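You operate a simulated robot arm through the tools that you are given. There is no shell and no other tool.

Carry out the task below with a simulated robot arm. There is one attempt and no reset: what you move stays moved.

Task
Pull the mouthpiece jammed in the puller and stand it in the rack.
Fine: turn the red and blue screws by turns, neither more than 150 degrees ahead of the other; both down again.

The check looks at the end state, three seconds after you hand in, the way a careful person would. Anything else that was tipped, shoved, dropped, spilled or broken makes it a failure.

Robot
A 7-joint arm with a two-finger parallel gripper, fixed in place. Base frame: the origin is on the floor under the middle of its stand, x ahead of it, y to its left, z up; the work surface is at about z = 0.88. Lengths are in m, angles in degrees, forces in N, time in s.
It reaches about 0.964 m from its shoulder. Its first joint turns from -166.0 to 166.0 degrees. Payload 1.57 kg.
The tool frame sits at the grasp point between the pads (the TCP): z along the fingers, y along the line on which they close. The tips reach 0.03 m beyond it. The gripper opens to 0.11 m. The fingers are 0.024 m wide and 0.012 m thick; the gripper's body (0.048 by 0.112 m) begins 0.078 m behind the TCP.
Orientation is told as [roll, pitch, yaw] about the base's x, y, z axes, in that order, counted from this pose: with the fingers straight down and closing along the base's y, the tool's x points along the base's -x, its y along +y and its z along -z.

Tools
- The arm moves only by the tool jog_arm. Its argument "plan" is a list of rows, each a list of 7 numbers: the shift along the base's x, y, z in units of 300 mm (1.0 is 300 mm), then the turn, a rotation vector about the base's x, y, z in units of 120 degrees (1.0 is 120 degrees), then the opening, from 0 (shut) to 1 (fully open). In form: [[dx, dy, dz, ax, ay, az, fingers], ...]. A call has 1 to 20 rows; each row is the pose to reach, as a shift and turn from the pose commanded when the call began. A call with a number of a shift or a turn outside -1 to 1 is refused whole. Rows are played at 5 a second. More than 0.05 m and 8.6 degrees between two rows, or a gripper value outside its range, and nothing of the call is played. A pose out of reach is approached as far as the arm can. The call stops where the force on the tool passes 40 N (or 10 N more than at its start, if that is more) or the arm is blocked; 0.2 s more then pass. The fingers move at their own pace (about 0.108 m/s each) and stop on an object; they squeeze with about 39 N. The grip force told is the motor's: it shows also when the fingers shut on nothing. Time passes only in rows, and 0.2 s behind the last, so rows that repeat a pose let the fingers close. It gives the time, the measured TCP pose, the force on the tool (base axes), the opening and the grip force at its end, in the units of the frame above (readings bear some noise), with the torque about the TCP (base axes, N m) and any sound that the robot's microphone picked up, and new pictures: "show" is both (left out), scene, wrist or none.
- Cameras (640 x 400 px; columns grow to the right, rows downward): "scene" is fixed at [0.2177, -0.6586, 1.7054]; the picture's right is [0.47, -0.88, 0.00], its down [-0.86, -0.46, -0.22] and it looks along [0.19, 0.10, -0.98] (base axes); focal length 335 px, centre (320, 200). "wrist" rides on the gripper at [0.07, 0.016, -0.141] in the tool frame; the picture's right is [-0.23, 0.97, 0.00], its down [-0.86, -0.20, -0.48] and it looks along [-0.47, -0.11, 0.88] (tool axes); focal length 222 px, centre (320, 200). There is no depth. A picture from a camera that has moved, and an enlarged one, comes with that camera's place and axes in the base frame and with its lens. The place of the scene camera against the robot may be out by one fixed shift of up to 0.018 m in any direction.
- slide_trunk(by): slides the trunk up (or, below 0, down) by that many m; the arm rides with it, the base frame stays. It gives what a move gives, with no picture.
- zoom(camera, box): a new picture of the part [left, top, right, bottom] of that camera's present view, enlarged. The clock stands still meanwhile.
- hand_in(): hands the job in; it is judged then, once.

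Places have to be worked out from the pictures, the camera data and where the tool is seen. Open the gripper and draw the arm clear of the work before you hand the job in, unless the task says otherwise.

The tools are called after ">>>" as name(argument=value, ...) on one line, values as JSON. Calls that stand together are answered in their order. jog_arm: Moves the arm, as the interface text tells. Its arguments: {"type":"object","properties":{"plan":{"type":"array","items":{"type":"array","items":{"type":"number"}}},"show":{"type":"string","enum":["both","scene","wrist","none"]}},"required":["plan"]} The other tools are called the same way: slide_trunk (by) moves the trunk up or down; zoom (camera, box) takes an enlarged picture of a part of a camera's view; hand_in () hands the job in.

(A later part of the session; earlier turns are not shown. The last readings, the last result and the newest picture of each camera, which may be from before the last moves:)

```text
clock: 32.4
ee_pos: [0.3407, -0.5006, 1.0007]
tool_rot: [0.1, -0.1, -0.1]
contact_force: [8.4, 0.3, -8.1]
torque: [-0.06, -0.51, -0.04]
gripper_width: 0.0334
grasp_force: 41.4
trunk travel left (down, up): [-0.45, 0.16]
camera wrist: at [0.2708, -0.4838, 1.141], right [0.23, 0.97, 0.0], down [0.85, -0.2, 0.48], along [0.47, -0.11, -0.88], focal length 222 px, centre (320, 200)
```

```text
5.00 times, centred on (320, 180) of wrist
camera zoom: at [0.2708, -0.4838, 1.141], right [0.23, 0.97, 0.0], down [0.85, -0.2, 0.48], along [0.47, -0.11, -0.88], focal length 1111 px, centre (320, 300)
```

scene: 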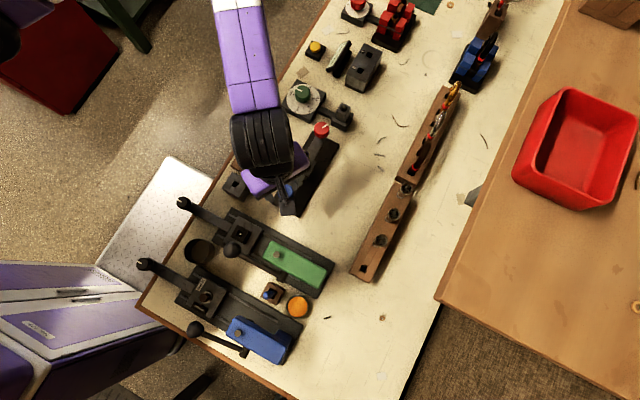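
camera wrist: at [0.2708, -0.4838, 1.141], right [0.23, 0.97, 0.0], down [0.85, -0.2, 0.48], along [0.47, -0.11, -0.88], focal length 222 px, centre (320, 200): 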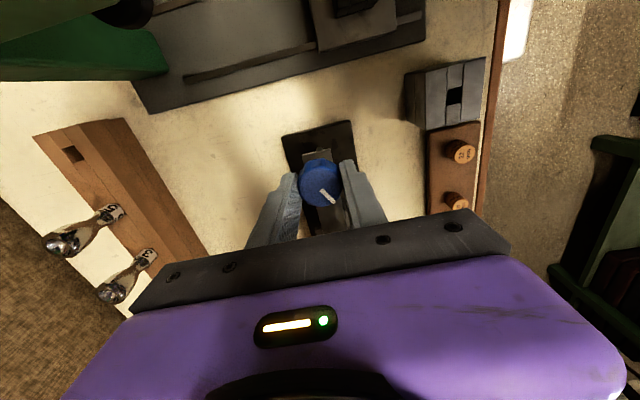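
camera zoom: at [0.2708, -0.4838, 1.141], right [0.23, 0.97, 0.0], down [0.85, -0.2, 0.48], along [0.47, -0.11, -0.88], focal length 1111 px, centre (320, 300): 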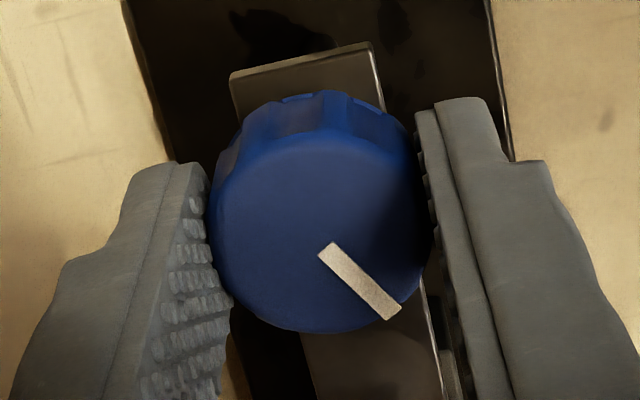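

Blue turned about 60° clockwise with the gripper, with small forces. I'll finish the stroke to 120°, then release and rise straight up.

>>> jog_arm(plan=[[0, 0, 0, 0, 0, -0.07, 0.1], [0, 0, 0, 0, 0, -0.14, 0.1], [0, 0, 0, 0, 0, -0.21, 0.1], [0, 0, 0, 0, 0, -0.28, 0.1], [0, 0, 0, 0, 0, -0.35, 0.1], [0, 0, 0, 0, 0, -0.42, 0.1], [0, 0, 0, 0, 0, -0.49, 0.1], [0, 0, 0, 0, 0, -0.5, 0.1]], show="wrist")

>>> zoom(camera="wrist", box=[280, 140, 360, 220])

```text
clock: 34.2
ee_pos: [0.3411, -0.4999, 1.0014]
tool_rot: [0.1, 0.2, -60.1]
contact_force: [12.9, 11.6, -10.8]
torque: [-0.34, -0.19, -0.02]
gripper_width: 0.0335
grasp_force: 41.2
trunk travel left (down, up): [-0.45, 0.16]
camera wrist: at [0.32, -0.4313, 1.1411], right [0.96, 0.29, 0.0], down [0.25, -0.84, 0.48], along [0.14, -0.46, -0.88], focal length 222 px, centre (320, 200)
```

wrist: 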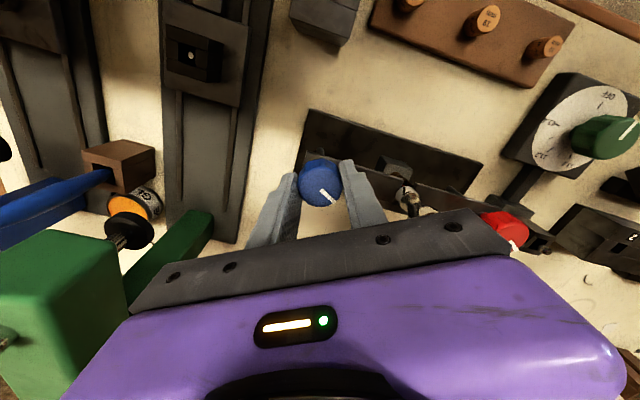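

```text
5.00 times, centred on (320, 180) of wrist
camera zoom: at [0.32, -0.4313, 1.1411], right [0.96, 0.29, 0.0], down [0.25, -0.84, 0.48], along [0.14, -0.46, -0.88], focal length 1111 px, centre (320, 300)
```

zoom: 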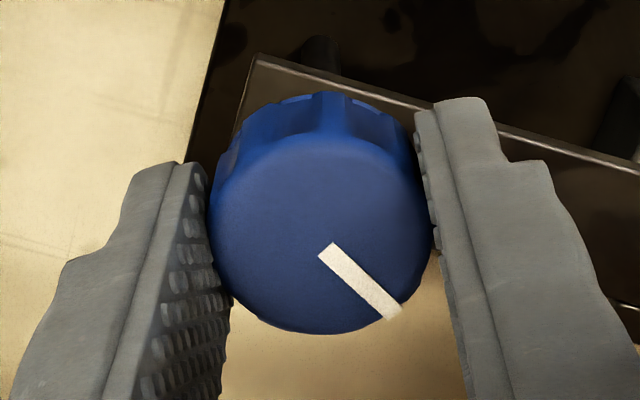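

Blue is now at about 120° as well, matching red. I'll release, rise, and look at the puller to judge whether the bar is lifting.

>>> jog_arm(plan=[[0, 0, 0, 0, 0, 0, 0.5], [0, 0, 0, 0, 0, 0, 0.5], [0, 0, 0.15, 0, 0, 0, 0.5], [0.1, 0, 0.3, 0, 0, 0, 0.5], [0.23, 0, 0.4, 0, 0, 0, 0.5], [0.35, 0, 0.45, 0, 0, 0, 0.5], [0.35, 0.0, 0.45, 0, 0, 0, 0.5]], show="wrist")

>>> zoom(camera="wrist", box=[200, 100, 360, 200])

>>> zoom(camera="scene", box=[260, 110, 350, 220])

```text
refused: row 4 steps farther than a row can; nothing moved
```

```text
4.00 times, centred on (280, 150) of wrist
camera zoom: at [0.32, -0.4313, 1.1411], right [0.96, 0.29, 0.0], down [0.25, -0.84, 0.48], along [0.14, -0.46, -0.88], focal length 888 px, centre (480, 400)
```

zoom: 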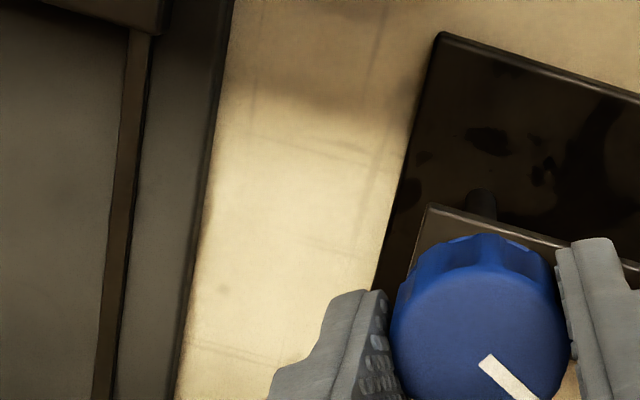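

```text
3.64 times, centred on (305, 165) of scene
camera zoom: at [0.2177, -0.6586, 1.7054], right [0.47, -0.88, 0.0], down [-0.86, -0.46, -0.22], along [0.19, 0.1, -0.98], focal length 1217 px, centre (374, 327)
```

zoom: 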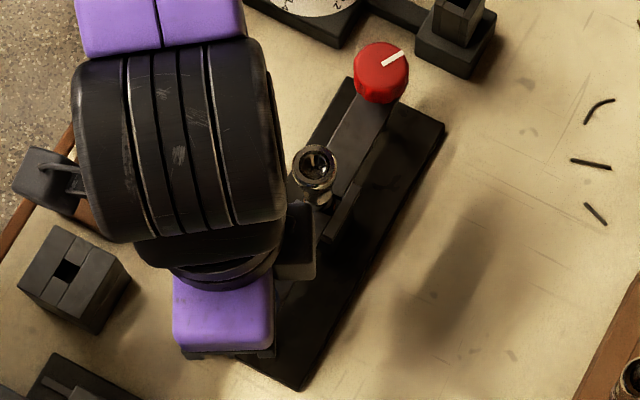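

The call was refused because one step was slightly too long, and nothing moved. I'll repeat it with smaller steps.

>>> jog_arm(plan=[[0, 0, 0, 0, 0, 0, 0.5], [0, 0, 0, 0, 0, 0, 0.5], [0, 0, 0.14, 0, 0, 0, 0.5], [0.05, 0, 0.27, 0, 0, 0, 0.5], [0.15, 0, 0.37, 0, 0, 0, 0.5], [0.25, 0, 0.45, 0, 0, 0, 0.5], [0.35, 0, 0.45, 0, 0, 0, 0.5], [0.35, 0, 0.45, 0, 0, 0, 0.5]], show="wrist")

>>> zoom(camera="wrist", box=[180, 60, 380, 200])

```text
clock: 36.0
ee_pos: [0.4453, -0.5007, 1.1361]
tool_rot: [0.1, 0.0, -60.1]
contact_force: [0.2, 0.6, 0.3]
torque: [-0.05, -0.01, 0.02]
gripper_width: 0.0551
grasp_force: 0.1
trunk travel left (down, up): [-0.45, 0.16]
camera wrist: at [0.4243, -0.4312, 1.277], right [0.96, 0.29, 0.0], down [0.25, -0.84, 0.48], along [0.14, -0.46, -0.88], focal length 222 px, centre (320, 200)
```

wrist: 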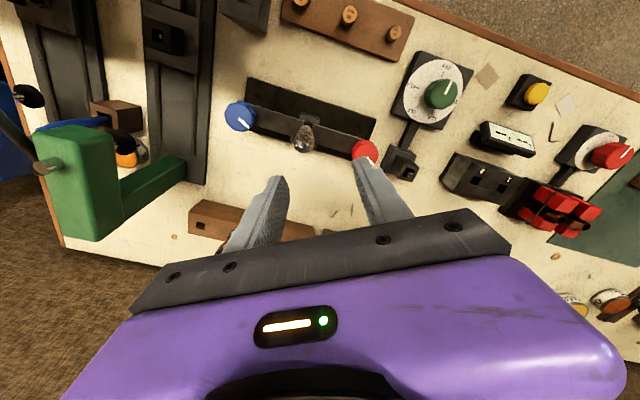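

```text
2.86 times, centred on (280, 130) of wrist
camera zoom: at [0.4243, -0.4312, 1.277], right [0.96, 0.29, 0.0], down [0.25, -0.84, 0.48], along [0.14, -0.46, -0.88], focal length 635 px, centre (434, 400)
```

zoom: 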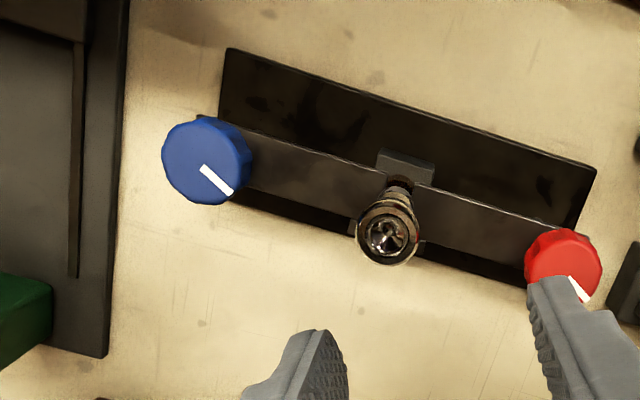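

Both indices show about 120° clockwise. The bar has not visibly risen yet, so the thread must be fine. I'll go back to red with the corrected centre and regrip at yaw +60 for the next stroke.

>>> jog_arm(plan=[[0.035, 0, 0, 0, 0, 0.071, 0.5], [0.07, 0, 0, 0, 0, 0.142, 0.5], [0.105, 0, 0, 0, 0, 0.213, 0.5], [0.14, 0, 0, 0, 0, 0.285, 0.5], [0.175, 0, 0, 0, 0, 0.356, 0.5], [0.2127, 0.001, -0.02, 0, 0, 0.427, 0.5], [0.2127, 0.001, -0.06, 0, 0, 0.498, 0.5], [0.2127, 0.001, -0.1, 0, 0, 0.569, 0.5], [0.2127, 0.001, -0.14, 0, 0, 0.641, 0.5], [0.2127, 0.001, -0.18, 0, 0, 0.712, 0.5], [0.2127, 0.001, -0.22, 0, 0, 0.783, 0.5], [0.2127, 0.001, -0.26, 0, 0, 0.854, 0.5], [0.2127, 0.001, -0.3, 0, 0, 0.925, 0.5], [0.2127, 0.001, -0.34, 0, 0, 0.996, 0.5], [0.2127, 0.001, -0.4, 0, 0, 1.0, 0.5], [0.2127, 0.001, -0.4527, 0, 0, 1.0, 0.5], [0.2127, 0.001, -0.4527, 0, 0, 1.0, 0.5], [0.2127, 0.001, -0.4527, 0, 0, 1.0, 0.1], [0.2127, 0.001, -0.4527, 0, 0, 1.0, 0.1], [0.2127, 0.001, -0.4527, 0, 0, 1.0, 0.1]], show="wrist")

>>> zoom(camera="wrist", box=[280, 140, 360, 220])

```text
clock: 40.2
ee_pos: [0.5097, -0.4992, 1.0001]
tool_rot: [-0.1, 0.0, 59.9]
contact_force: [3.8, -4.9, -4.1]
torque: [-0.31, -0.17, 0.07]
gripper_width: 0.0339
grasp_force: 40.5
trunk travel left (down, up): [-0.45, 0.16]
camera wrist: at [0.4602, -0.5517, 1.1406], right [-0.73, 0.68, 0.0], down [0.6, 0.64, 0.48], along [0.33, 0.35, -0.88], focal length 222 px, centre (320, 200)
```

wrist: 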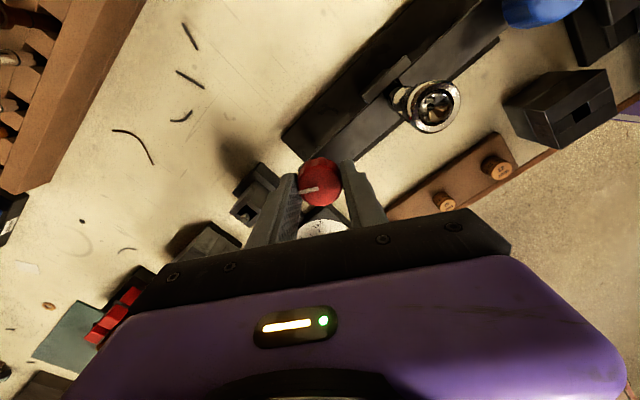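

```text
5.00 times, centred on (320, 180) of wrist
camera zoom: at [0.4602, -0.5517, 1.1406], right [-0.73, 0.68, 0.0], down [0.6, 0.64, 0.48], along [0.33, 0.35, -0.88], focal length 1111 px, centre (320, 300)
```

zoom: 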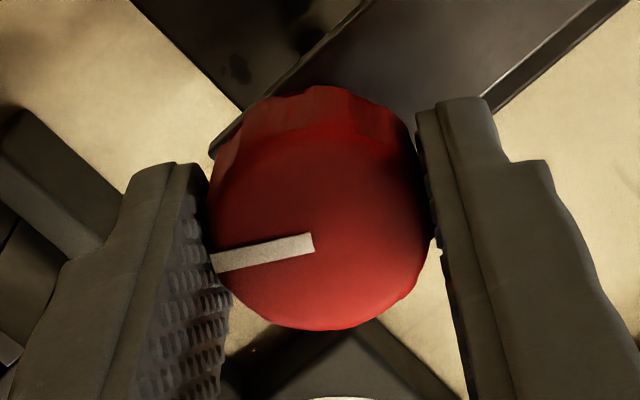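

The red index reads about 119° clockwise and the grip is good. I'll make a full 120° clockwise stroke and hold at the end.

>>> jog_arm(plan=[[0, 0, 0, 0, 0, -0.071, 0.1], [0, 0, 0, 0, 0, -0.142, 0.1], [0, 0, 0, 0, 0, -0.213, 0.1], [0, 0, 0, 0, 0, -0.285, 0.1], [0, 0, 0, 0, 0, -0.356, 0.1], [0, 0, 0, 0, 0, -0.427, 0.1], [0, 0, 0, 0, 0, -0.498, 0.1], [0, 0, 0, 0, 0, -0.569, 0.1], [0, 0, 0, 0, 0, -0.641, 0.1], [0, 0, 0, 0, 0, -0.712, 0.1], [0, 0, 0, 0, 0, -0.783, 0.1], [0, 0, 0, 0, 0, -0.854, 0.1], [0, 0, 0, 0, 0, -0.925, 0.1], [0, 0, 0, 0, 0, -0.996, 0.1], [0, 0, 0, 0, 0, -1.0, 0.1]], show="wrist")

>>> zoom(camera="wrist", box=[280, 140, 360, 220])

```text
clock: 43.4
ee_pos: [0.5085, -0.5001, 1.0007]
tool_rot: [0.0, 0.0, -60.0]
contact_force: [10.1, -12.6, 1.2]
torque: [-0.78, -0.76, -0.09]
gripper_width: 0.034
grasp_force: 41.3
trunk travel left (down, up): [-0.45, 0.16]
camera wrist: at [0.4885, -0.4317, 1.1406], right [0.96, 0.29, 0.0], down [0.25, -0.84, 0.48], along [0.14, -0.46, -0.88], focal length 222 px, centre (320, 200)
```

wrist: 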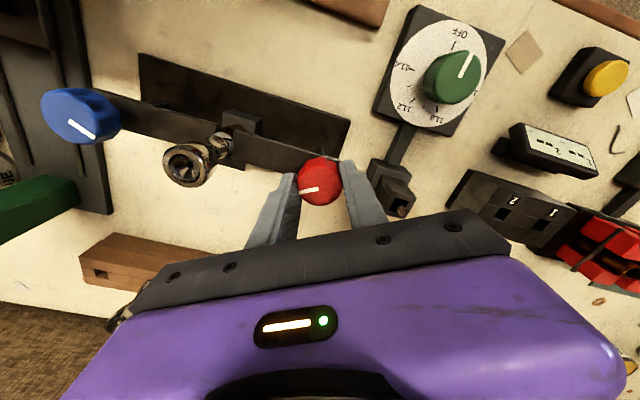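

```text
5.00 times, centred on (320, 180) of wrist
camera zoom: at [0.4885, -0.4317, 1.1406], right [0.96, 0.29, 0.0], down [0.25, -0.84, 0.48], along [0.14, -0.46, -0.88], focal length 1111 px, centre (320, 300)
```

zoom: 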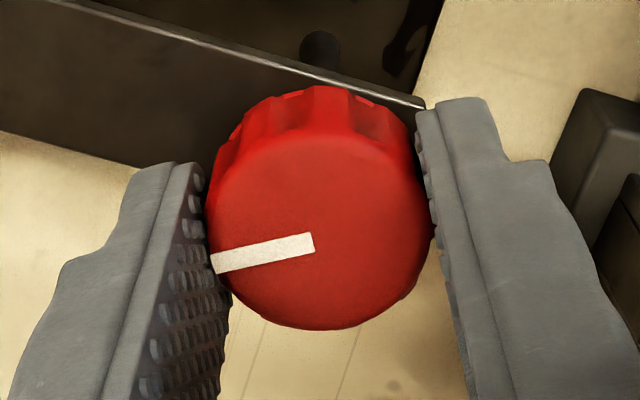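

Red followed the full stroke and is now at about 239°. The side force has dropped with the better centring. Next I'll move to blue and regrip at yaw +60.

>>> jog_arm(plan=[[0, 0, 0, 0, 0, 0, 0.5], [0, 0, 0.13, 0, 0, 0.071, 0.5], [0, 0, 0.27, 0, 0, 0.142, 0.5], [-0.05, 0, 0.27, 0, 0, 0.213, 0.5], [-0.11, 0, 0.27, 0, 0, 0.285, 0.5], [-0.17, 0, 0.27, 0, 0, 0.356, 0.5], [-0.24, 0, 0.27, 0, 0, 0.427, 0.5], [-0.31, 0, 0.27, 0, 0, 0.498, 0.5], [-0.38, 0, 0.27, 0, 0, 0.569, 0.5], [-0.45, 0, 0.27, 0, 0, 0.641, 0.5], [-0.51, 0, 0.27, 0, 0, 0.712, 0.5], [-0.56, 0.0007, 0.27, 0, 0, 0.783, 0.5], [-0.56, 0.0007, 0.2, 0, 0, 0.854, 0.5], [-0.56, 0.0007, 0.13, 0, 0, 0.925, 0.5], [-0.56, 0.0007, 0.06, 0, 0, 0.996, 0.5], [-0.56, 0.0007, 0, 0, 0, 1.0, 0.5], [-0.56, 0.0007, 0, 0, 0, 1.0, 0.5], [-0.56, 0.0007, 0, 0, 0, 1.0, 0.1], [-0.56, 0.0007, 0, 0, 0, 1.0, 0.1], [-0.56, 0.0007, 0, 0, 0, 1.0, 0.1]], show="wrist")

>>> zoom(camera="wrist", box=[280, 140, 360, 220])

```text
clock: 47.6
ee_pos: [0.3405, -0.5007, 0.9996]
tool_rot: [-0.1, 0.0, 60.0]
contact_force: [1.4, -3.5, -5.4]
torque: [-0.21, -0.12, 0.07]
gripper_width: 0.0337
grasp_force: 41.5
trunk travel left (down, up): [-0.45, 0.16]
camera wrist: at [0.2919, -0.5524, 1.1402], right [-0.73, 0.68, 0.0], down [0.6, 0.64, 0.48], along [0.33, 0.35, -0.88], focal length 222 px, centre (320, 200)
```

wrist: 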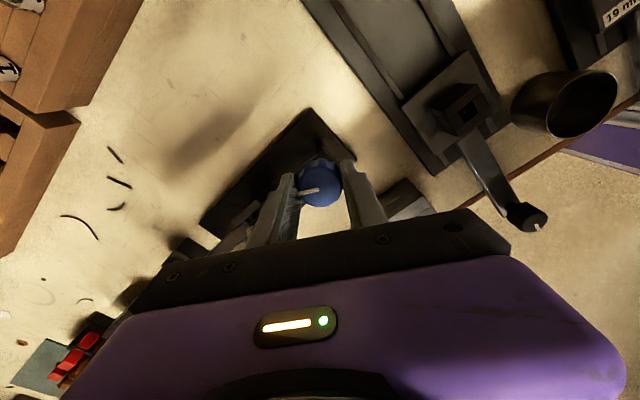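

```text
5.00 times, centred on (320, 180) of wrist
camera zoom: at [0.2919, -0.5524, 1.1402], right [-0.73, 0.68, 0.0], down [0.6, 0.64, 0.48], along [0.33, 0.35, -0.88], focal length 1111 px, centre (320, 300)
```

zoom: 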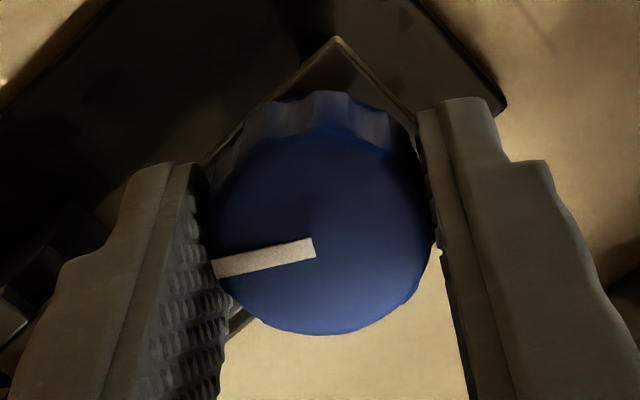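

Blue's index reads about 120°. I'll make the full 120° clockwise stroke on blue.

>>> jog_arm(plan=[[0, 0, 0, 0, 0, -0.071, 0.1], [0, 0, 0, 0, 0, -0.142, 0.1], [0, 0, 0, 0, 0, -0.213, 0.1], [0, 0, 0, 0, 0, -0.285, 0.1], [0, 0, 0, 0, 0, -0.356, 0.1], [0, 0, 0, 0, 0, -0.427, 0.1], [0, 0, 0, 0, 0, -0.498, 0.1], [0, 0, 0, 0, 0, -0.569, 0.1], [0, 0, 0, 0, 0, -0.641, 0.1], [0, 0, 0, 0, 0, -0.712, 0.1], [0, 0, 0, 0, 0, -0.783, 0.1], [0, 0, 0, 0, 0, -0.854, 0.1], [0, 0, 0, 0, 0, -0.925, 0.1], [0, 0, 0, 0, 0, -0.996, 0.1], [0, 0, 0, 0, 0, -1.0, 0.1]], show="wrist")

>>> zoom(camera="wrist", box=[280, 140, 360, 220])

>>> zoom(camera="wrist", box=[280, 80, 540, 240])

```text
clock: 50.8
ee_pos: [0.3403, -0.4997, 1.0]
tool_rot: [0.1, -0.1, -60.1]
contact_force: [-2.1, -4.4, -16.4]
torque: [-0.35, -0.03, -0.05]
gripper_width: 0.0338
grasp_force: 41.5
trunk travel left (down, up): [-0.45, 0.16]
camera wrist: at [0.3203, -0.4314, 1.1403], right [0.96, 0.29, 0.0], down [0.25, -0.84, 0.48], along [0.14, -0.46, -0.88], focal length 222 px, centre (320, 200)
```

wrist: 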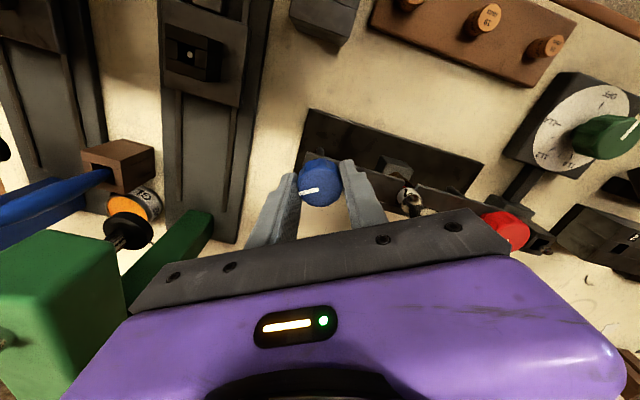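

```text
5.00 times, centred on (320, 180) of wrist
camera zoom: at [0.3203, -0.4314, 1.1403], right [0.96, 0.29, 0.0], down [0.25, -0.84, 0.48], along [0.14, -0.46, -0.88], focal length 1111 px, centre (320, 300)
```

zoom: 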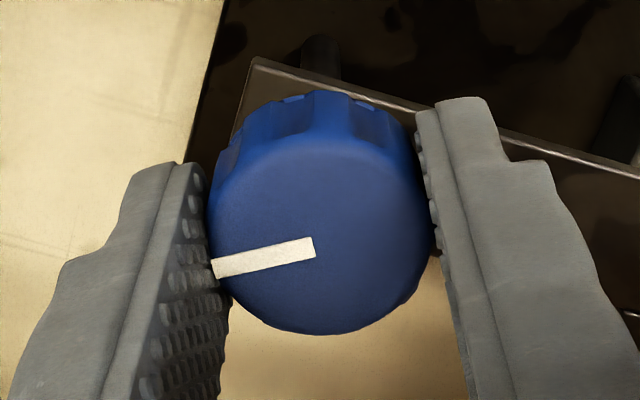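

```text
2.46 times, centred on (410, 160) of wrist
camera zoom: at [0.3203, -0.4314, 1.1403], right [0.96, 0.29, 0.0], down [0.25, -0.84, 0.48], along [0.14, -0.46, -0.88], focal length 547 px, centre (98, 298)
```

zoom: 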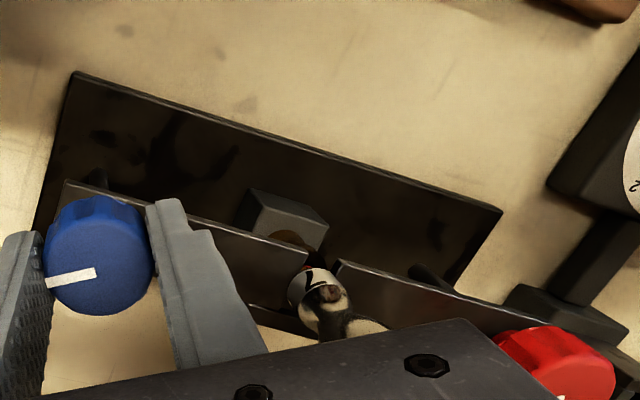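

Both screws are now at about 240°. The bar corner looks unchanged, so I want a proper oblique view of the bar and posts. I'll release, rise and move the wrist camera to the +y side of the puller, looking low across it.

>>> jog_arm(plan=[[0, 0, 0, 0, 0, 0, 0.5], [0, 0, 0, 0, 0, 0, 0.5], [0, 0, 0.14, 0, 0, 0, 0.5], [0, 0, 0.27, 0, 0, 0, 0.5], [0.03, 0.12, 0.3, 0, 0, 0.07, 0.5], [0.08, 0.24, 0.3, 0, 0, 0.14, 0.5], [0.13, 0.36, 0.3, 0, 0, 0.21, 0.5], [0.18, 0.48, 0.3, 0, 0, 0.28, 0.5], [0.23, 0.6, 0.3, 0, 0, 0.35, 0.5], [0.28, 0.72, 0.3, 0, 0, 0.42, 0.5], [0.33, 0.82, 0.25, 0, 0, 0.49, 0.5], [0.331, 0.879, 0.18, 0, 0, 0.5, 0.5], [0.331, 0.879, 0.1, 0, 0, 0.5, 0.5], [0.331, 0.879, 0.1, 0, 0, 0.5, 0.5]], show="wrist")

>>> zoom(camera="wrist", box=[0, 130, 160, 270])

```text
clock: 53.8
ee_pos: [0.4465, -0.2457, 1.0294]
tool_rot: [0.2, 0.1, 0.0]
contact_force: [-0.4, 0.2, 0.1]
torque: [0.0, -0.02, 0.0]
gripper_width: 0.055
grasp_force: 0.1
out of reach, approached as far as the arm can: row 12, 13, 14
trunk travel left (down, up): [-0.45, 0.16]
camera wrist: at [0.3766, -0.2304, 1.1706], right [0.23, 0.97, 0.0], down [0.86, -0.2, 0.48], along [0.47, -0.11, -0.88], focal length 222 px, centre (320, 200)
```

wrist: 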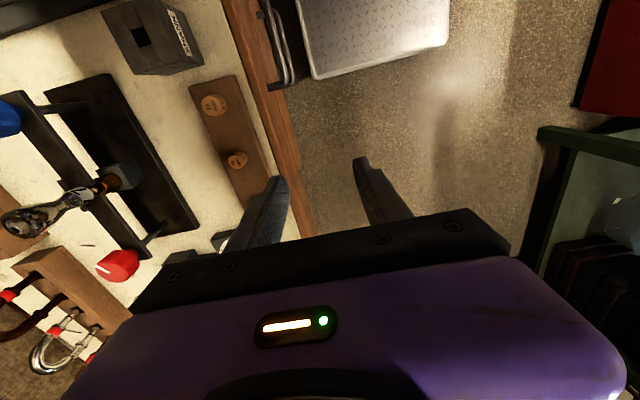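

```text
2.86 times, centred on (80, 200) of wrist
camera zoom: at [0.3766, -0.2304, 1.1706], right [0.23, 0.97, 0.0], down [0.86, -0.2, 0.48], along [0.47, -0.11, -0.88], focal length 635 px, centre (1006, 200)
```

zoom: 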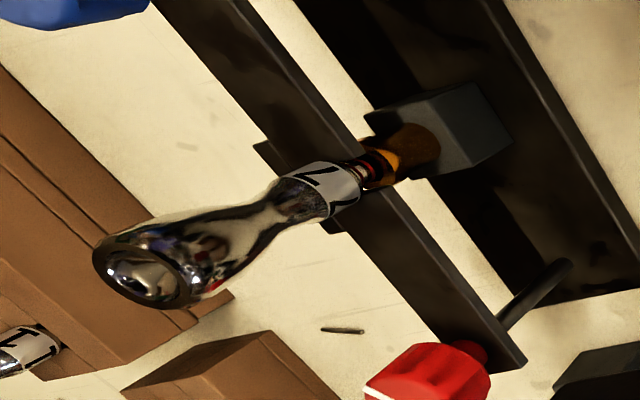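

This view shows the bar on its posts, the number 7 collar at the bar, and the shank going into an amber receiver on the block. I'll enlarge that joint for more detail.

>>> zoom(camera="wrist", box=[40, 140, 160, 215])

>>> zoom(camera="wrist", box=[0, 80, 140, 180])

>>> zoom(camera="wrist", box=[70, 190, 190, 290])

>>> zoom(camera="scene", box=[260, 100, 360, 220])

```text
5.33 times, centred on (100, 178) of wrist
camera zoom: at [0.3766, -0.2304, 1.1706], right [0.23, 0.97, 0.0], down [0.86, -0.2, 0.48], along [0.47, -0.11, -0.88], focal length 1185 px, centre (1493, 320)
```

zoom: 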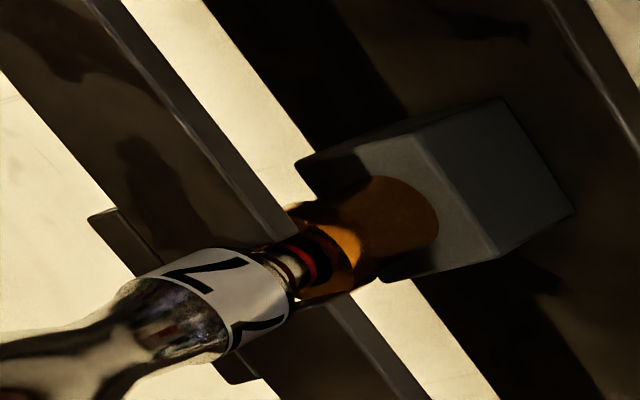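

```text
4.00 times, centred on (70, 130) of wrist
camera zoom: at [0.3766, -0.2304, 1.1706], right [0.23, 0.97, 0.0], down [0.86, -0.2, 0.48], along [0.47, -0.11, -0.88], focal length 888 px, centre (1320, 480)
```

zoom: 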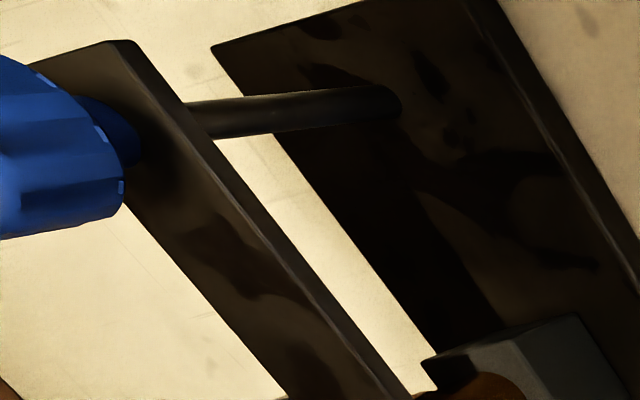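

```text
4.00 times, centred on (130, 240) of wrist
camera zoom: at [0.3766, -0.2304, 1.1706], right [0.23, 0.97, 0.0], down [0.86, -0.2, 0.48], along [0.47, -0.11, -0.88], focal length 888 px, centre (1080, 40)
```

zoom: 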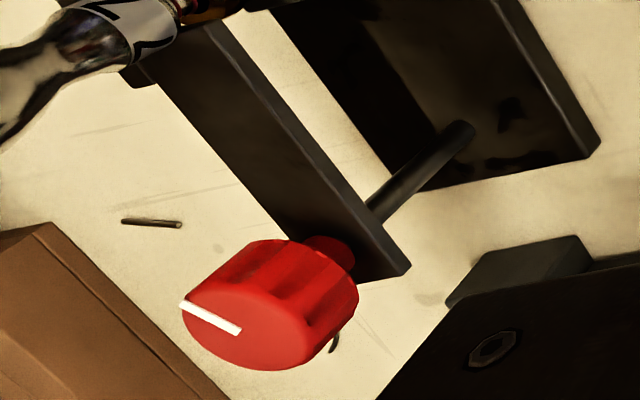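

```text
3.33 times, centred on (310, 160) of scene
camera zoom: at [0.2177, -0.6586, 1.7054], right [0.47, -0.88, 0.0], down [-0.86, -0.46, -0.22], along [0.19, 0.1, -0.98], focal length 1115 px, centre (353, 333)
```

zoom: 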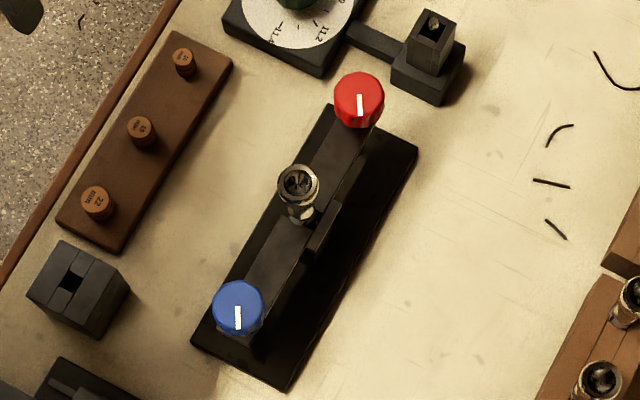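

To compare against the start directly, I'll repeat the very first scene enlargement with the same box.

>>> zoom(camera="scene", box=[240, 100, 380, 230])

>>> zoom(camera="scene", box=[290, 130, 330, 170])

```text
3.08 times, centred on (310, 165) of scene
camera zoom: at [0.2177, -0.6586, 1.7054], right [0.47, -0.88, 0.0], down [-0.86, -0.46, -0.22], along [0.19, 0.1, -0.98], focal length 1030 px, centre (351, 308)
```

zoom: 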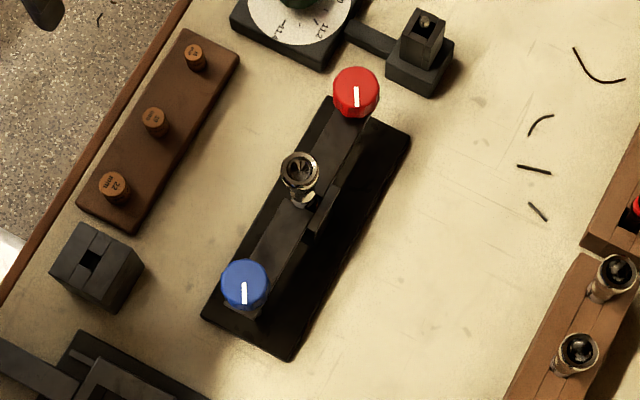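

```text
10.00 times, centred on (310, 150) of scene
camera zoom: at [0.2177, -0.6586, 1.7054], right [0.47, -0.88, 0.0], down [-0.86, -0.46, -0.22], along [0.19, 0.1, -0.98], focal length 3346 px, centre (420, 700)
```

zoom: 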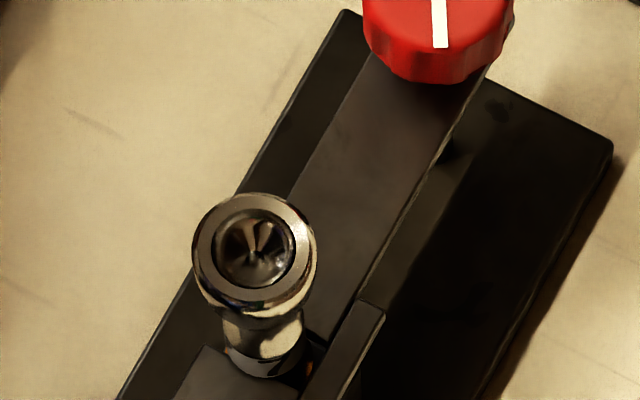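

Against the starting picture nothing has shifted sideways, and the height change is still too small to read from above. I'll keep alternating and go back over red at yaw +60, stopping just above it to check centring.

>>> jog_arm(plan=[[0, 0, 0.12, 0, 0, 0, 0.5], [0.02, -0.08, 0.22, 0, 0, 0.04, 0.5], [0.05, -0.2, 0.24, 0, 0, 0.1, 0.5], [0.08, -0.33, 0.24, 0, 0, 0.17, 0.5], [0.11, -0.46, 0.24, 0, 0, 0.24, 0.5], [0.15, -0.59, 0.24, 0, 0, 0.31, 0.5], [0.18, -0.72, 0.24, 0, 0, 0.38, 0.5], [0.2077, -0.8, 0.22, 0, 0, 0.45, 0.5], [0.2077, -0.845, 0.12, 0, 0, 0.5, 0.5], [0.2077, -0.845, 0.02, 0, 0, 0.5, 0.5], [0.2077, -0.845, -0.03, 0, 0, 0.5, 0.5], [0.2077, -0.845, -0.03, 0, 0, 0.5, 0.5]], show="wrist")

```text
clock: 56.4
ee_pos: [0.5083, -0.4983, 1.0215]
tool_rot: [0.1, 0.1, 60.0]
contact_force: [-0.7, -0.5, -0.4]
torque: [-0.04, -0.02, 0.01]
gripper_width: 0.0549
grasp_force: 0.1
trunk travel left (down, up): [-0.45, 0.16]
camera wrist: at [0.4591, -0.5516, 1.1613], right [-0.73, 0.68, 0.0], down [0.6, 0.64, 0.48], along [0.33, 0.35, -0.88], focal length 222 px, centre (320, 200)
```

wrist: 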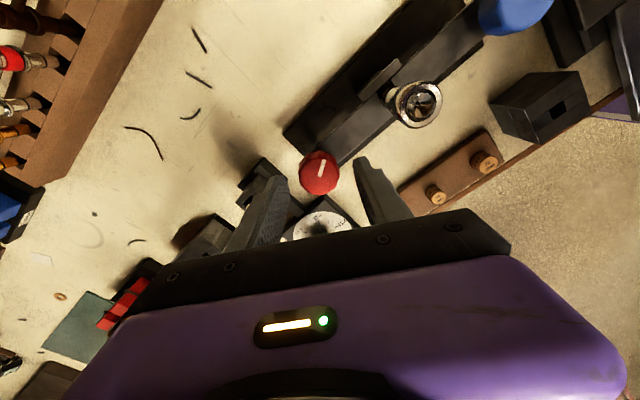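

The tool axis is within about 1 mm of the red knob centre. I'll correct that, lower, close and do the full 120° clockwise stroke in one call.

>>> jog_arm(plan=[[0.0027, -0.0025, -0.035, 0, 0, 0, 0.5], [0.0027, -0.0025, -0.068, 0, 0, 0, 0.5], [0.0027, -0.0025, -0.068, 0, 0, 0, 0.1], [0.0027, -0.0025, -0.068, 0, 0, 0, 0.1], [0.0027, -0.0025, -0.068, 0, 0, 0, 0.1], [0.0027, -0.0025, -0.068, 0, 0, -0.071, 0.1], [0.0027, -0.0025, -0.068, 0, 0, -0.142, 0.1], [0.0027, -0.0025, -0.068, 0, 0, -0.213, 0.1], [0.0027, -0.0025, -0.068, 0, 0, -0.285, 0.1], [0.0027, -0.0025, -0.068, 0, 0, -0.356, 0.1], [0.0027, -0.0025, -0.068, 0, 0, -0.427, 0.1], [0.0027, -0.0025, -0.068, 0, 0, -0.498, 0.1], [0.0027, -0.0025, -0.068, 0, 0, -0.569, 0.1], [0.0027, -0.0025, -0.068, 0, 0, -0.641, 0.1], [0.0027, -0.0025, -0.068, 0, 0, -0.712, 0.1], [0.0027, -0.0025, -0.068, 0, 0, -0.783, 0.1], [0.0027, -0.0025, -0.068, 0, 0, -0.854, 0.1], [0.0027, -0.0025, -0.068, 0, 0, -0.925, 0.1], [0.0027, -0.0025, -0.068, 0, 0, -0.996, 0.1], [0.0027, -0.0025, -0.068, 0, 0, -1.0, 0.1]], show="wrist")

>>> zoom(camera="wrist", box=[280, 140, 360, 220])

```text
clock: 60.6
ee_pos: [0.5083, -0.4991, 1.0013]
tool_rot: [0.0, 0.0, -60.1]
contact_force: [1.8, -0.1, -0.2]
torque: [0.24, 0.1, 0.14]
gripper_width: 0.0335
grasp_force: 41.2
trunk travel left (down, up): [-0.45, 0.16]
camera wrist: at [0.4884, -0.4316, 1.141], right [0.96, 0.29, 0.0], down [0.25, -0.84, 0.48], along [0.14, -0.46, -0.88], focal length 222 px, centre (320, 200)
```

wrist: 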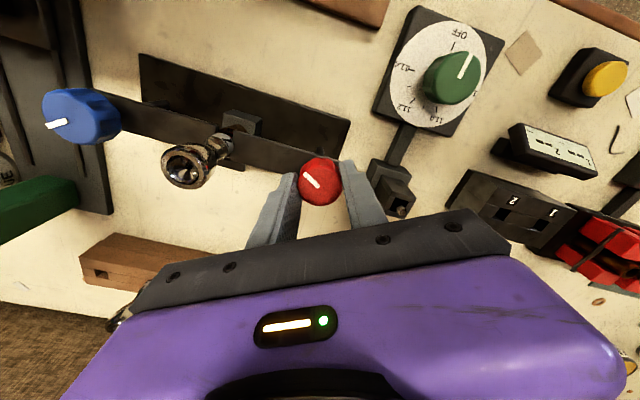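

```text
5.00 times, centred on (320, 180) of wrist
camera zoom: at [0.4884, -0.4316, 1.141], right [0.96, 0.29, 0.0], down [0.25, -0.84, 0.48], along [0.14, -0.46, -0.88], focal length 1111 px, centre (320, 300)
```

zoom: 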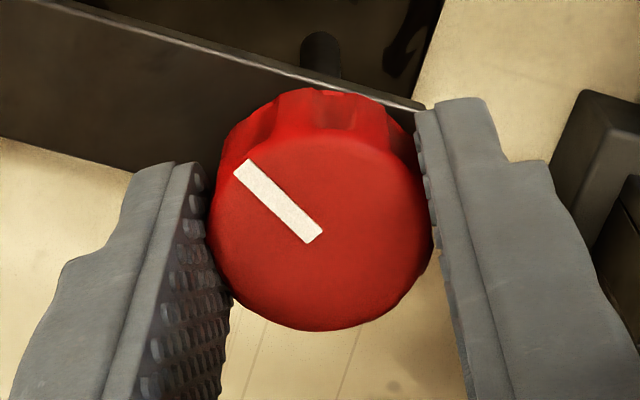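

The red index now sits at about 300° rather than 360°, so the pads slipped partway and the knob has become stiff. I'll turn 10° more clockwise and read the torque to see whether it is a hard stop.

>>> jog_arm(plan=[[0, 0, 0, 0, 0, -0.03, 0.1], [0, 0, 0, 0, 0, -0.06, 0.1], [0, 0, 0, 0, 0, -0.09, 0.1]], show="wrist")

>>> zoom(camera="wrist", box=[280, 140, 360, 220])

```text
clock: 61.4
ee_pos: [0.5093, -0.4999, 1.0008]
tool_rot: [0.0, 0.1, -70.7]
contact_force: [0.7, 0.9, 1.1]
torque: [-0.03, 0.02, 0.68]
gripper_width: 0.0339
grasp_force: 41.5
trunk travel left (down, up): [-0.45, 0.16]
camera wrist: at [0.5015, -0.429, 1.1409], right [0.99, 0.1, 0.0], down [0.09, -0.87, 0.48], along [0.05, -0.48, -0.88], focal length 222 px, centre (320, 200)
```

wrist: 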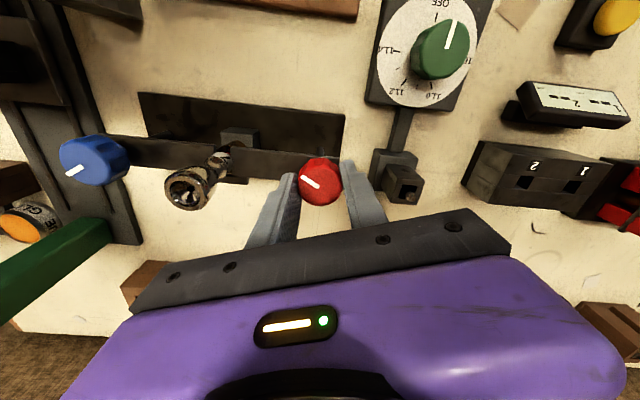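

```text
5.00 times, centred on (320, 180) of wrist
camera zoom: at [0.5015, -0.429, 1.1409], right [0.99, 0.1, 0.0], down [0.09, -0.87, 0.48], along [0.05, -0.48, -0.88], focal length 1111 px, centre (320, 300)
```

zoom: 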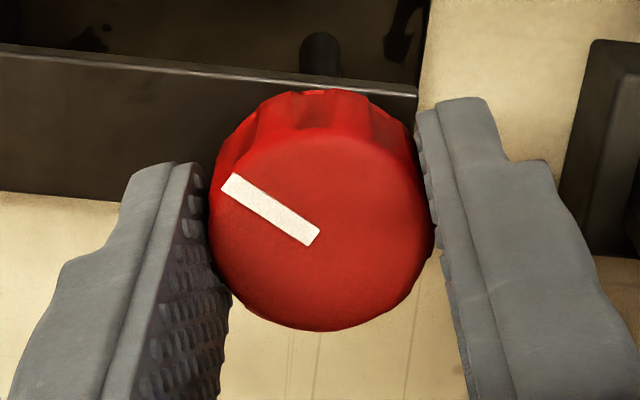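

The torque rose to 0.68 N m with no further motion, so red has a firm stop near 300°. By my edge geometry the red end of the bar has risen several millimetres, which fits clockwise being up. Now I'll bring blue from 240° towards 300° and regrip it at yaw +10.

>>> jog_arm(plan=[[0, 0, 0, 0, 0, 0, 0.5], [0, 0, 0.13, 0, 0, 0.03, 0.5], [0, 0, 0.27, 0, 0, 0.08, 0.5], [-0.05, 0, 0.29, 0, 0, 0.15, 0.5], [-0.11, 0, 0.29, 0, 0, 0.22, 0.5], [-0.17, 0, 0.29, 0, 0, 0.29, 0.5], [-0.24, 0, 0.29, 0, 0, 0.36, 0.5], [-0.31, 0, 0.29, 0, 0, 0.43, 0.5], [-0.38, 0, 0.29, 0, 0, 0.5, 0.5], [-0.45, 0, 0.29, 0, 0, 0.57, 0.5], [-0.51, 0, 0.29, 0, 0, 0.64, 0.5], [-0.561, 0.003, 0.27, 0, 0, 0.673, 0.5], [-0.561, 0.003, 0.18, 0, 0, 0.673, 0.5], [-0.561, 0.003, 0.09, 0, 0, 0.673, 0.5], [-0.561, 0.003, 0.005, 0, 0, 0.673, 0.5], [-0.561, 0.003, 0.005, 0, 0, 0.673, 0.5], [-0.561, 0.003, 0.005, 0, 0, 0.673, 0.1], [-0.561, 0.003, 0.005, 0, 0, 0.673, 0.1], [-0.561, 0.003, 0.005, 0, 0, 0.673, 0.1]], show="wrist")

>>> zoom(camera="wrist", box=[280, 140, 360, 220])

```text
clock: 65.4
ee_pos: [0.3404, -0.4998, 1.0016]
tool_rot: [0.0, 0.0, 9.9]
contact_force: [-1.4, -1.7, -4.3]
torque: [-0.19, -0.14, -0.03]
gripper_width: 0.0336
grasp_force: 41.3
trunk travel left (down, up): [-0.45, 0.16]
camera wrist: at [0.2685, -0.4962, 1.142], right [0.06, 1.0, 0.0], down [0.88, -0.05, 0.48], along [0.48, -0.03, -0.88], focal length 222 px, centre (320, 200)
```

wrist: 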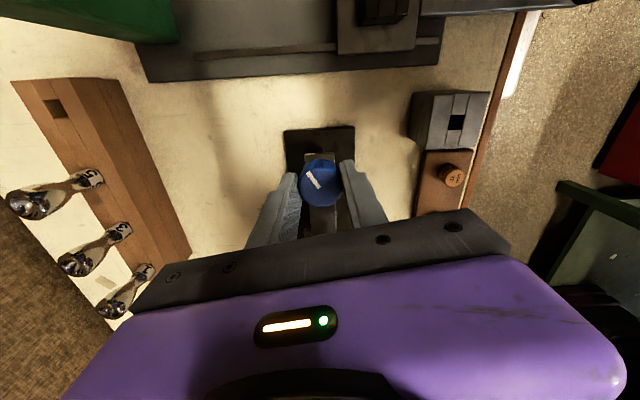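

```text
5.00 times, centred on (320, 180) of wrist
camera zoom: at [0.2685, -0.4962, 1.142], right [0.06, 1.0, 0.0], down [0.88, -0.05, 0.48], along [0.48, -0.03, -0.88], focal length 1111 px, centre (320, 300)
```

zoom: 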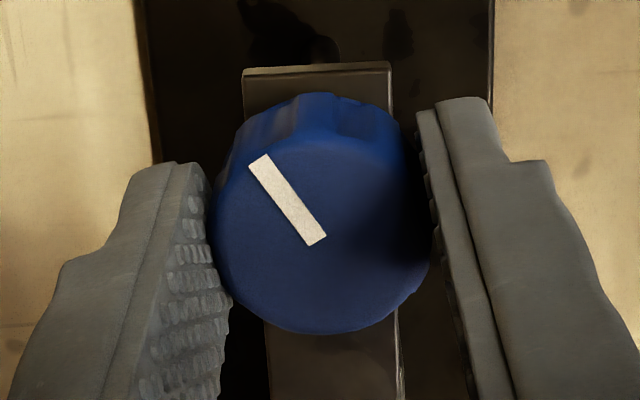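

Blue's index reads about 239°. I'll turn it 66° clockwise and check.

>>> jog_arm(plan=[[0, 0, 0, 0, 0, -0.07, 0.1], [0, 0, 0, 0, 0, -0.14, 0.1], [0, 0, 0, 0, 0, -0.21, 0.1], [0, 0, 0, 0, 0, -0.28, 0.1], [0, 0, 0, 0, 0, -0.35, 0.1], [0, 0, 0, 0, 0, -0.42, 0.1], [0, 0, 0, 0, 0, -0.49, 0.1], [0, 0, 0, 0, 0, -0.55, 0.1], [0, 0, 0, 0, 0, -0.55, 0.1]], show="wrist")

>>> zoom(camera="wrist", box=[280, 140, 360, 220])

```text
clock: 67.4
ee_pos: [0.3414, -0.5009, 1.003]
tool_rot: [0.0, 0.0, -56.2]
contact_force: [-5.0, -7.5, -13.0]
torque: [-0.01, 0.39, 0.18]
gripper_width: 0.0339
grasp_force: 41.7
trunk travel left (down, up): [-0.45, 0.16]
camera wrist: at [0.3157, -0.4331, 1.1422], right [0.94, 0.35, 0.0], down [0.31, -0.82, 0.48], along [0.17, -0.45, -0.88], focal length 222 px, centre (320, 200)
```

wrist: 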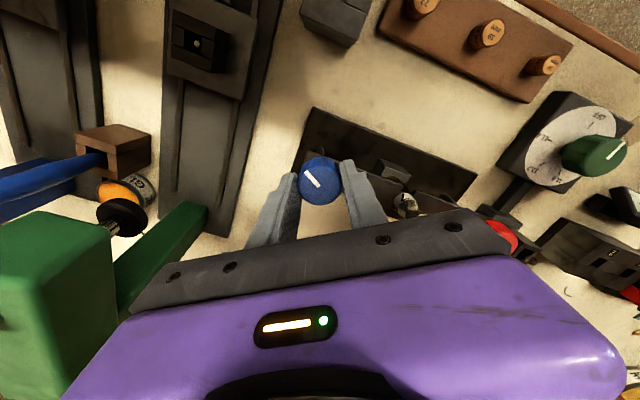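

```text
5.00 times, centred on (320, 180) of wrist
camera zoom: at [0.3157, -0.4331, 1.1422], right [0.94, 0.35, 0.0], down [0.31, -0.82, 0.48], along [0.17, -0.45, -0.88], focal length 1111 px, centre (320, 300)
```

zoom: 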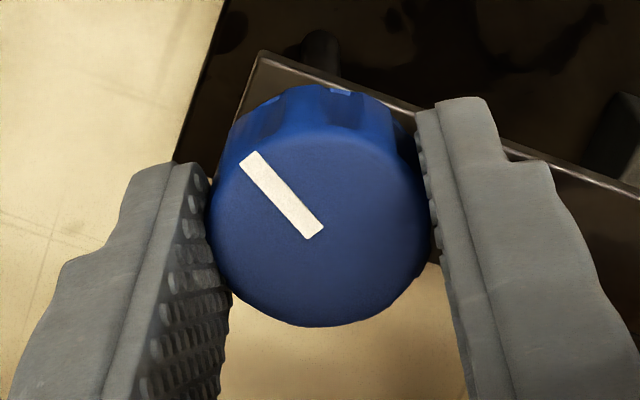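

Blue also reached about 300° and met its stop, so both screws are at full travel. I'll release, rise and return to the low side viewpoint to see whether the mouthpiece has come up.

>>> jog_arm(plan=[[0, 0, 0, 0, 0, 0, 0.5], [0, 0, 0, 0, 0, 0, 0.5], [0, 0, 0.14, 0, 0, 0, 0.5], [0, 0, 0.27, 0, 0, 0, 0.5], [0.03, 0.12, 0.3, 0, 0, 0.065, 0.5], [0.08, 0.24, 0.3, 0, 0, 0.13, 0.5], [0.13, 0.36, 0.3, 0, 0, 0.195, 0.5], [0.18, 0.48, 0.3, 0, 0, 0.26, 0.5], [0.23, 0.6, 0.3, 0, 0, 0.325, 0.5], [0.28, 0.7, 0.3, 0, 0, 0.39, 0.5], [0.33, 0.78, 0.25, 0, 0, 0.45, 0.5], [0.3527, 0.83, 0.18, 0, 0, 0.468, 0.5], [0.3527, 0.843, 0.095, 0, 0, 0.468, 0.5], [0.3527, 0.843, 0.095, 0, 0, 0.468, 0.5]], show="both")

>>> zoom(camera="wrist", box=[0, 130, 160, 270])

>>> zoom(camera="wrist", box=[40, 140, 160, 215])

```text
clock: 70.4
ee_pos: [0.4456, -0.2473, 1.0303]
tool_rot: [0.0, 0.0, 0.1]
contact_force: [0.5, 0.8, 0.2]
torque: [-0.03, 0.03, -0.02]
gripper_width: 0.0551
grasp_force: 0.1
trunk travel left (down, up): [-0.45, 0.16]
camera wrist: at [0.3768, -0.2306, 1.1706], right [0.22, 0.97, 0.0], down [0.86, -0.2, 0.48], along [0.47, -0.11, -0.88], focal length 222 px, centre (320, 200)
```

scene: 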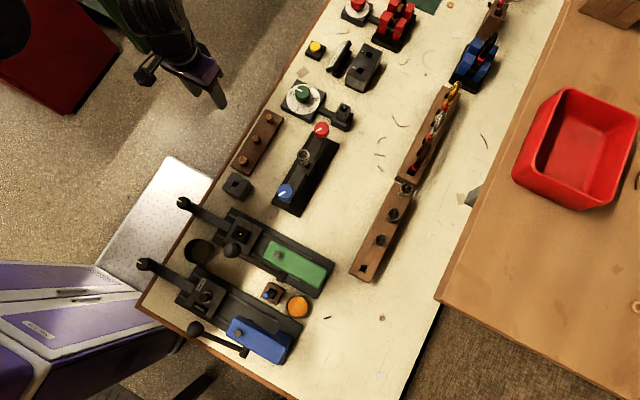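
wrist: 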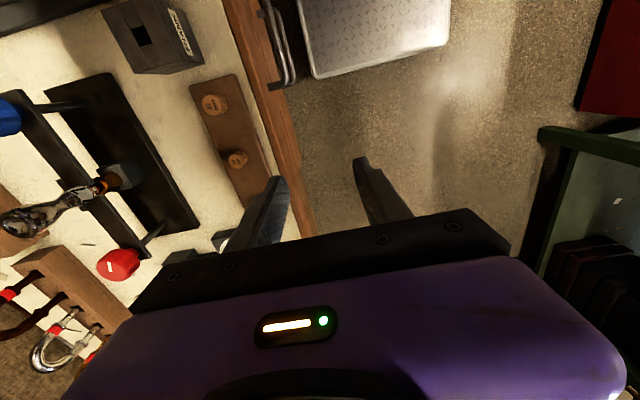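

```text
2.86 times, centred on (80, 200) of wrist
camera zoom: at [0.3768, -0.2306, 1.1706], right [0.22, 0.97, 0.0], down [0.86, -0.2, 0.48], along [0.47, -0.11, -0.88], focal length 635 px, centre (1006, 200)
```

zoom: 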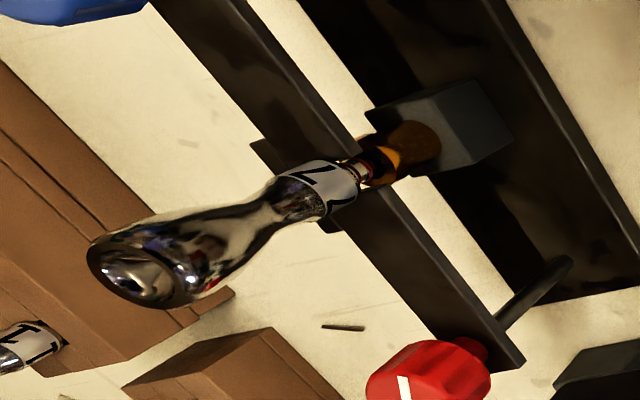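

```text
5.33 times, centred on (100, 178) of wrist
camera zoom: at [0.3768, -0.2306, 1.1706], right [0.22, 0.97, 0.0], down [0.86, -0.2, 0.48], along [0.47, -0.11, -0.88], focal length 1185 px, centre (1493, 320)
```

zoom: 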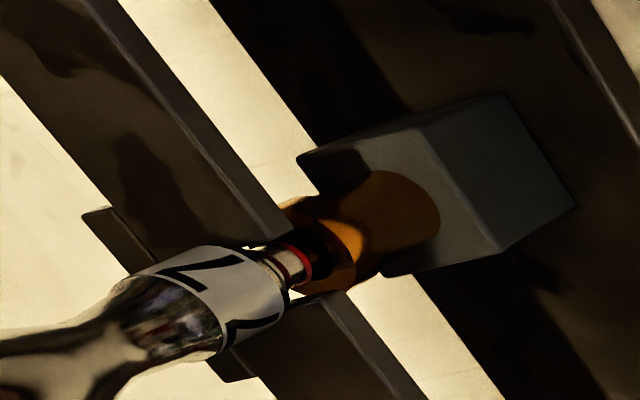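

Compared with the 240° view, the bar and mouthpiece have both moved up a little, and the red ring on the shank has come out to the receiver's mouth. So clockwise does lift. I'll test whether red's stop at 300° still holds now that blue has caught up, gripping it at yaw 0.

>>> jog_arm(plan=[[0, 0, 0.12, 0, 0, 0, 0.5], [0.02, -0.08, 0.22, 0, 0, 0, 0.5], [0.05, -0.2, 0.24, 0, 0, 0, 0.5], [0.08, -0.33, 0.24, 0, 0, 0, 0.5], [0.11, -0.46, 0.24, 0, 0, 0, 0.5], [0.15, -0.59, 0.24, 0, 0, 0, 0.5], [0.18, -0.72, 0.24, 0, 0, 0, 0.5], [0.207, -0.8, 0.22, 0, 0, 0, 0.5], [0.207, -0.8443, 0.12, 0, 0, 0, 0.5], [0.207, -0.8443, 0.02, 0, 0, 0, 0.5], [0.207, -0.8443, -0.05, 0, 0, 0, 0.5], [0.207, -0.8443, -0.0887, 0, 0, 0, 0.5], [0.207, -0.8443, -0.0887, 0, 0, 0, 0.5], [0.207, -0.8443, -0.0887, 0, 0, 0, 0.1], [0.207, -0.8443, -0.0887, 0, 0, 0, 0.1], [0.207, -0.8443, -0.0887, 0, 0, 0, 0.1]], show="wrist")

>>> zoom(camera="wrist", box=[280, 140, 360, 220])

```text
clock: 73.8
ee_pos: [0.5087, -0.5005, 1.0033]
tool_rot: [0.0, 0.2, 0.1]
contact_force: [-0.3, 2.2, -1.4]
torque: [0.04, -0.19, 0.22]
gripper_width: 0.0333
grasp_force: 41.2
trunk travel left (down, up): [-0.45, 0.16]
camera wrist: at [0.439, -0.484, 1.1443], right [0.23, 0.97, 0.0], down [0.86, -0.2, 0.48], along [0.47, -0.11, -0.88], focal length 222 px, centre (320, 200)
```

wrist: 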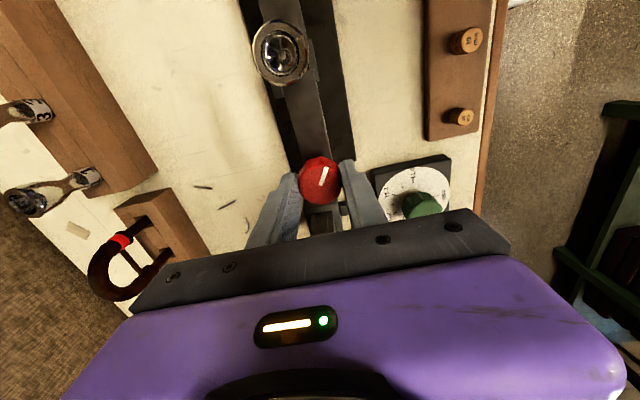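

```text
5.00 times, centred on (320, 180) of wrist
camera zoom: at [0.439, -0.484, 1.1443], right [0.23, 0.97, 0.0], down [0.86, -0.2, 0.48], along [0.47, -0.11, -0.88], focal length 1111 px, centre (320, 300)
```

zoom: 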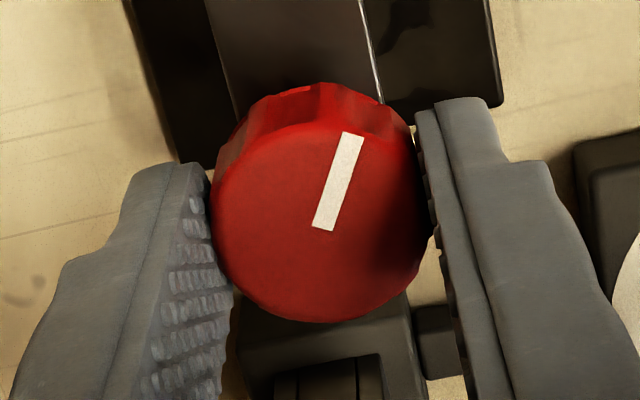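

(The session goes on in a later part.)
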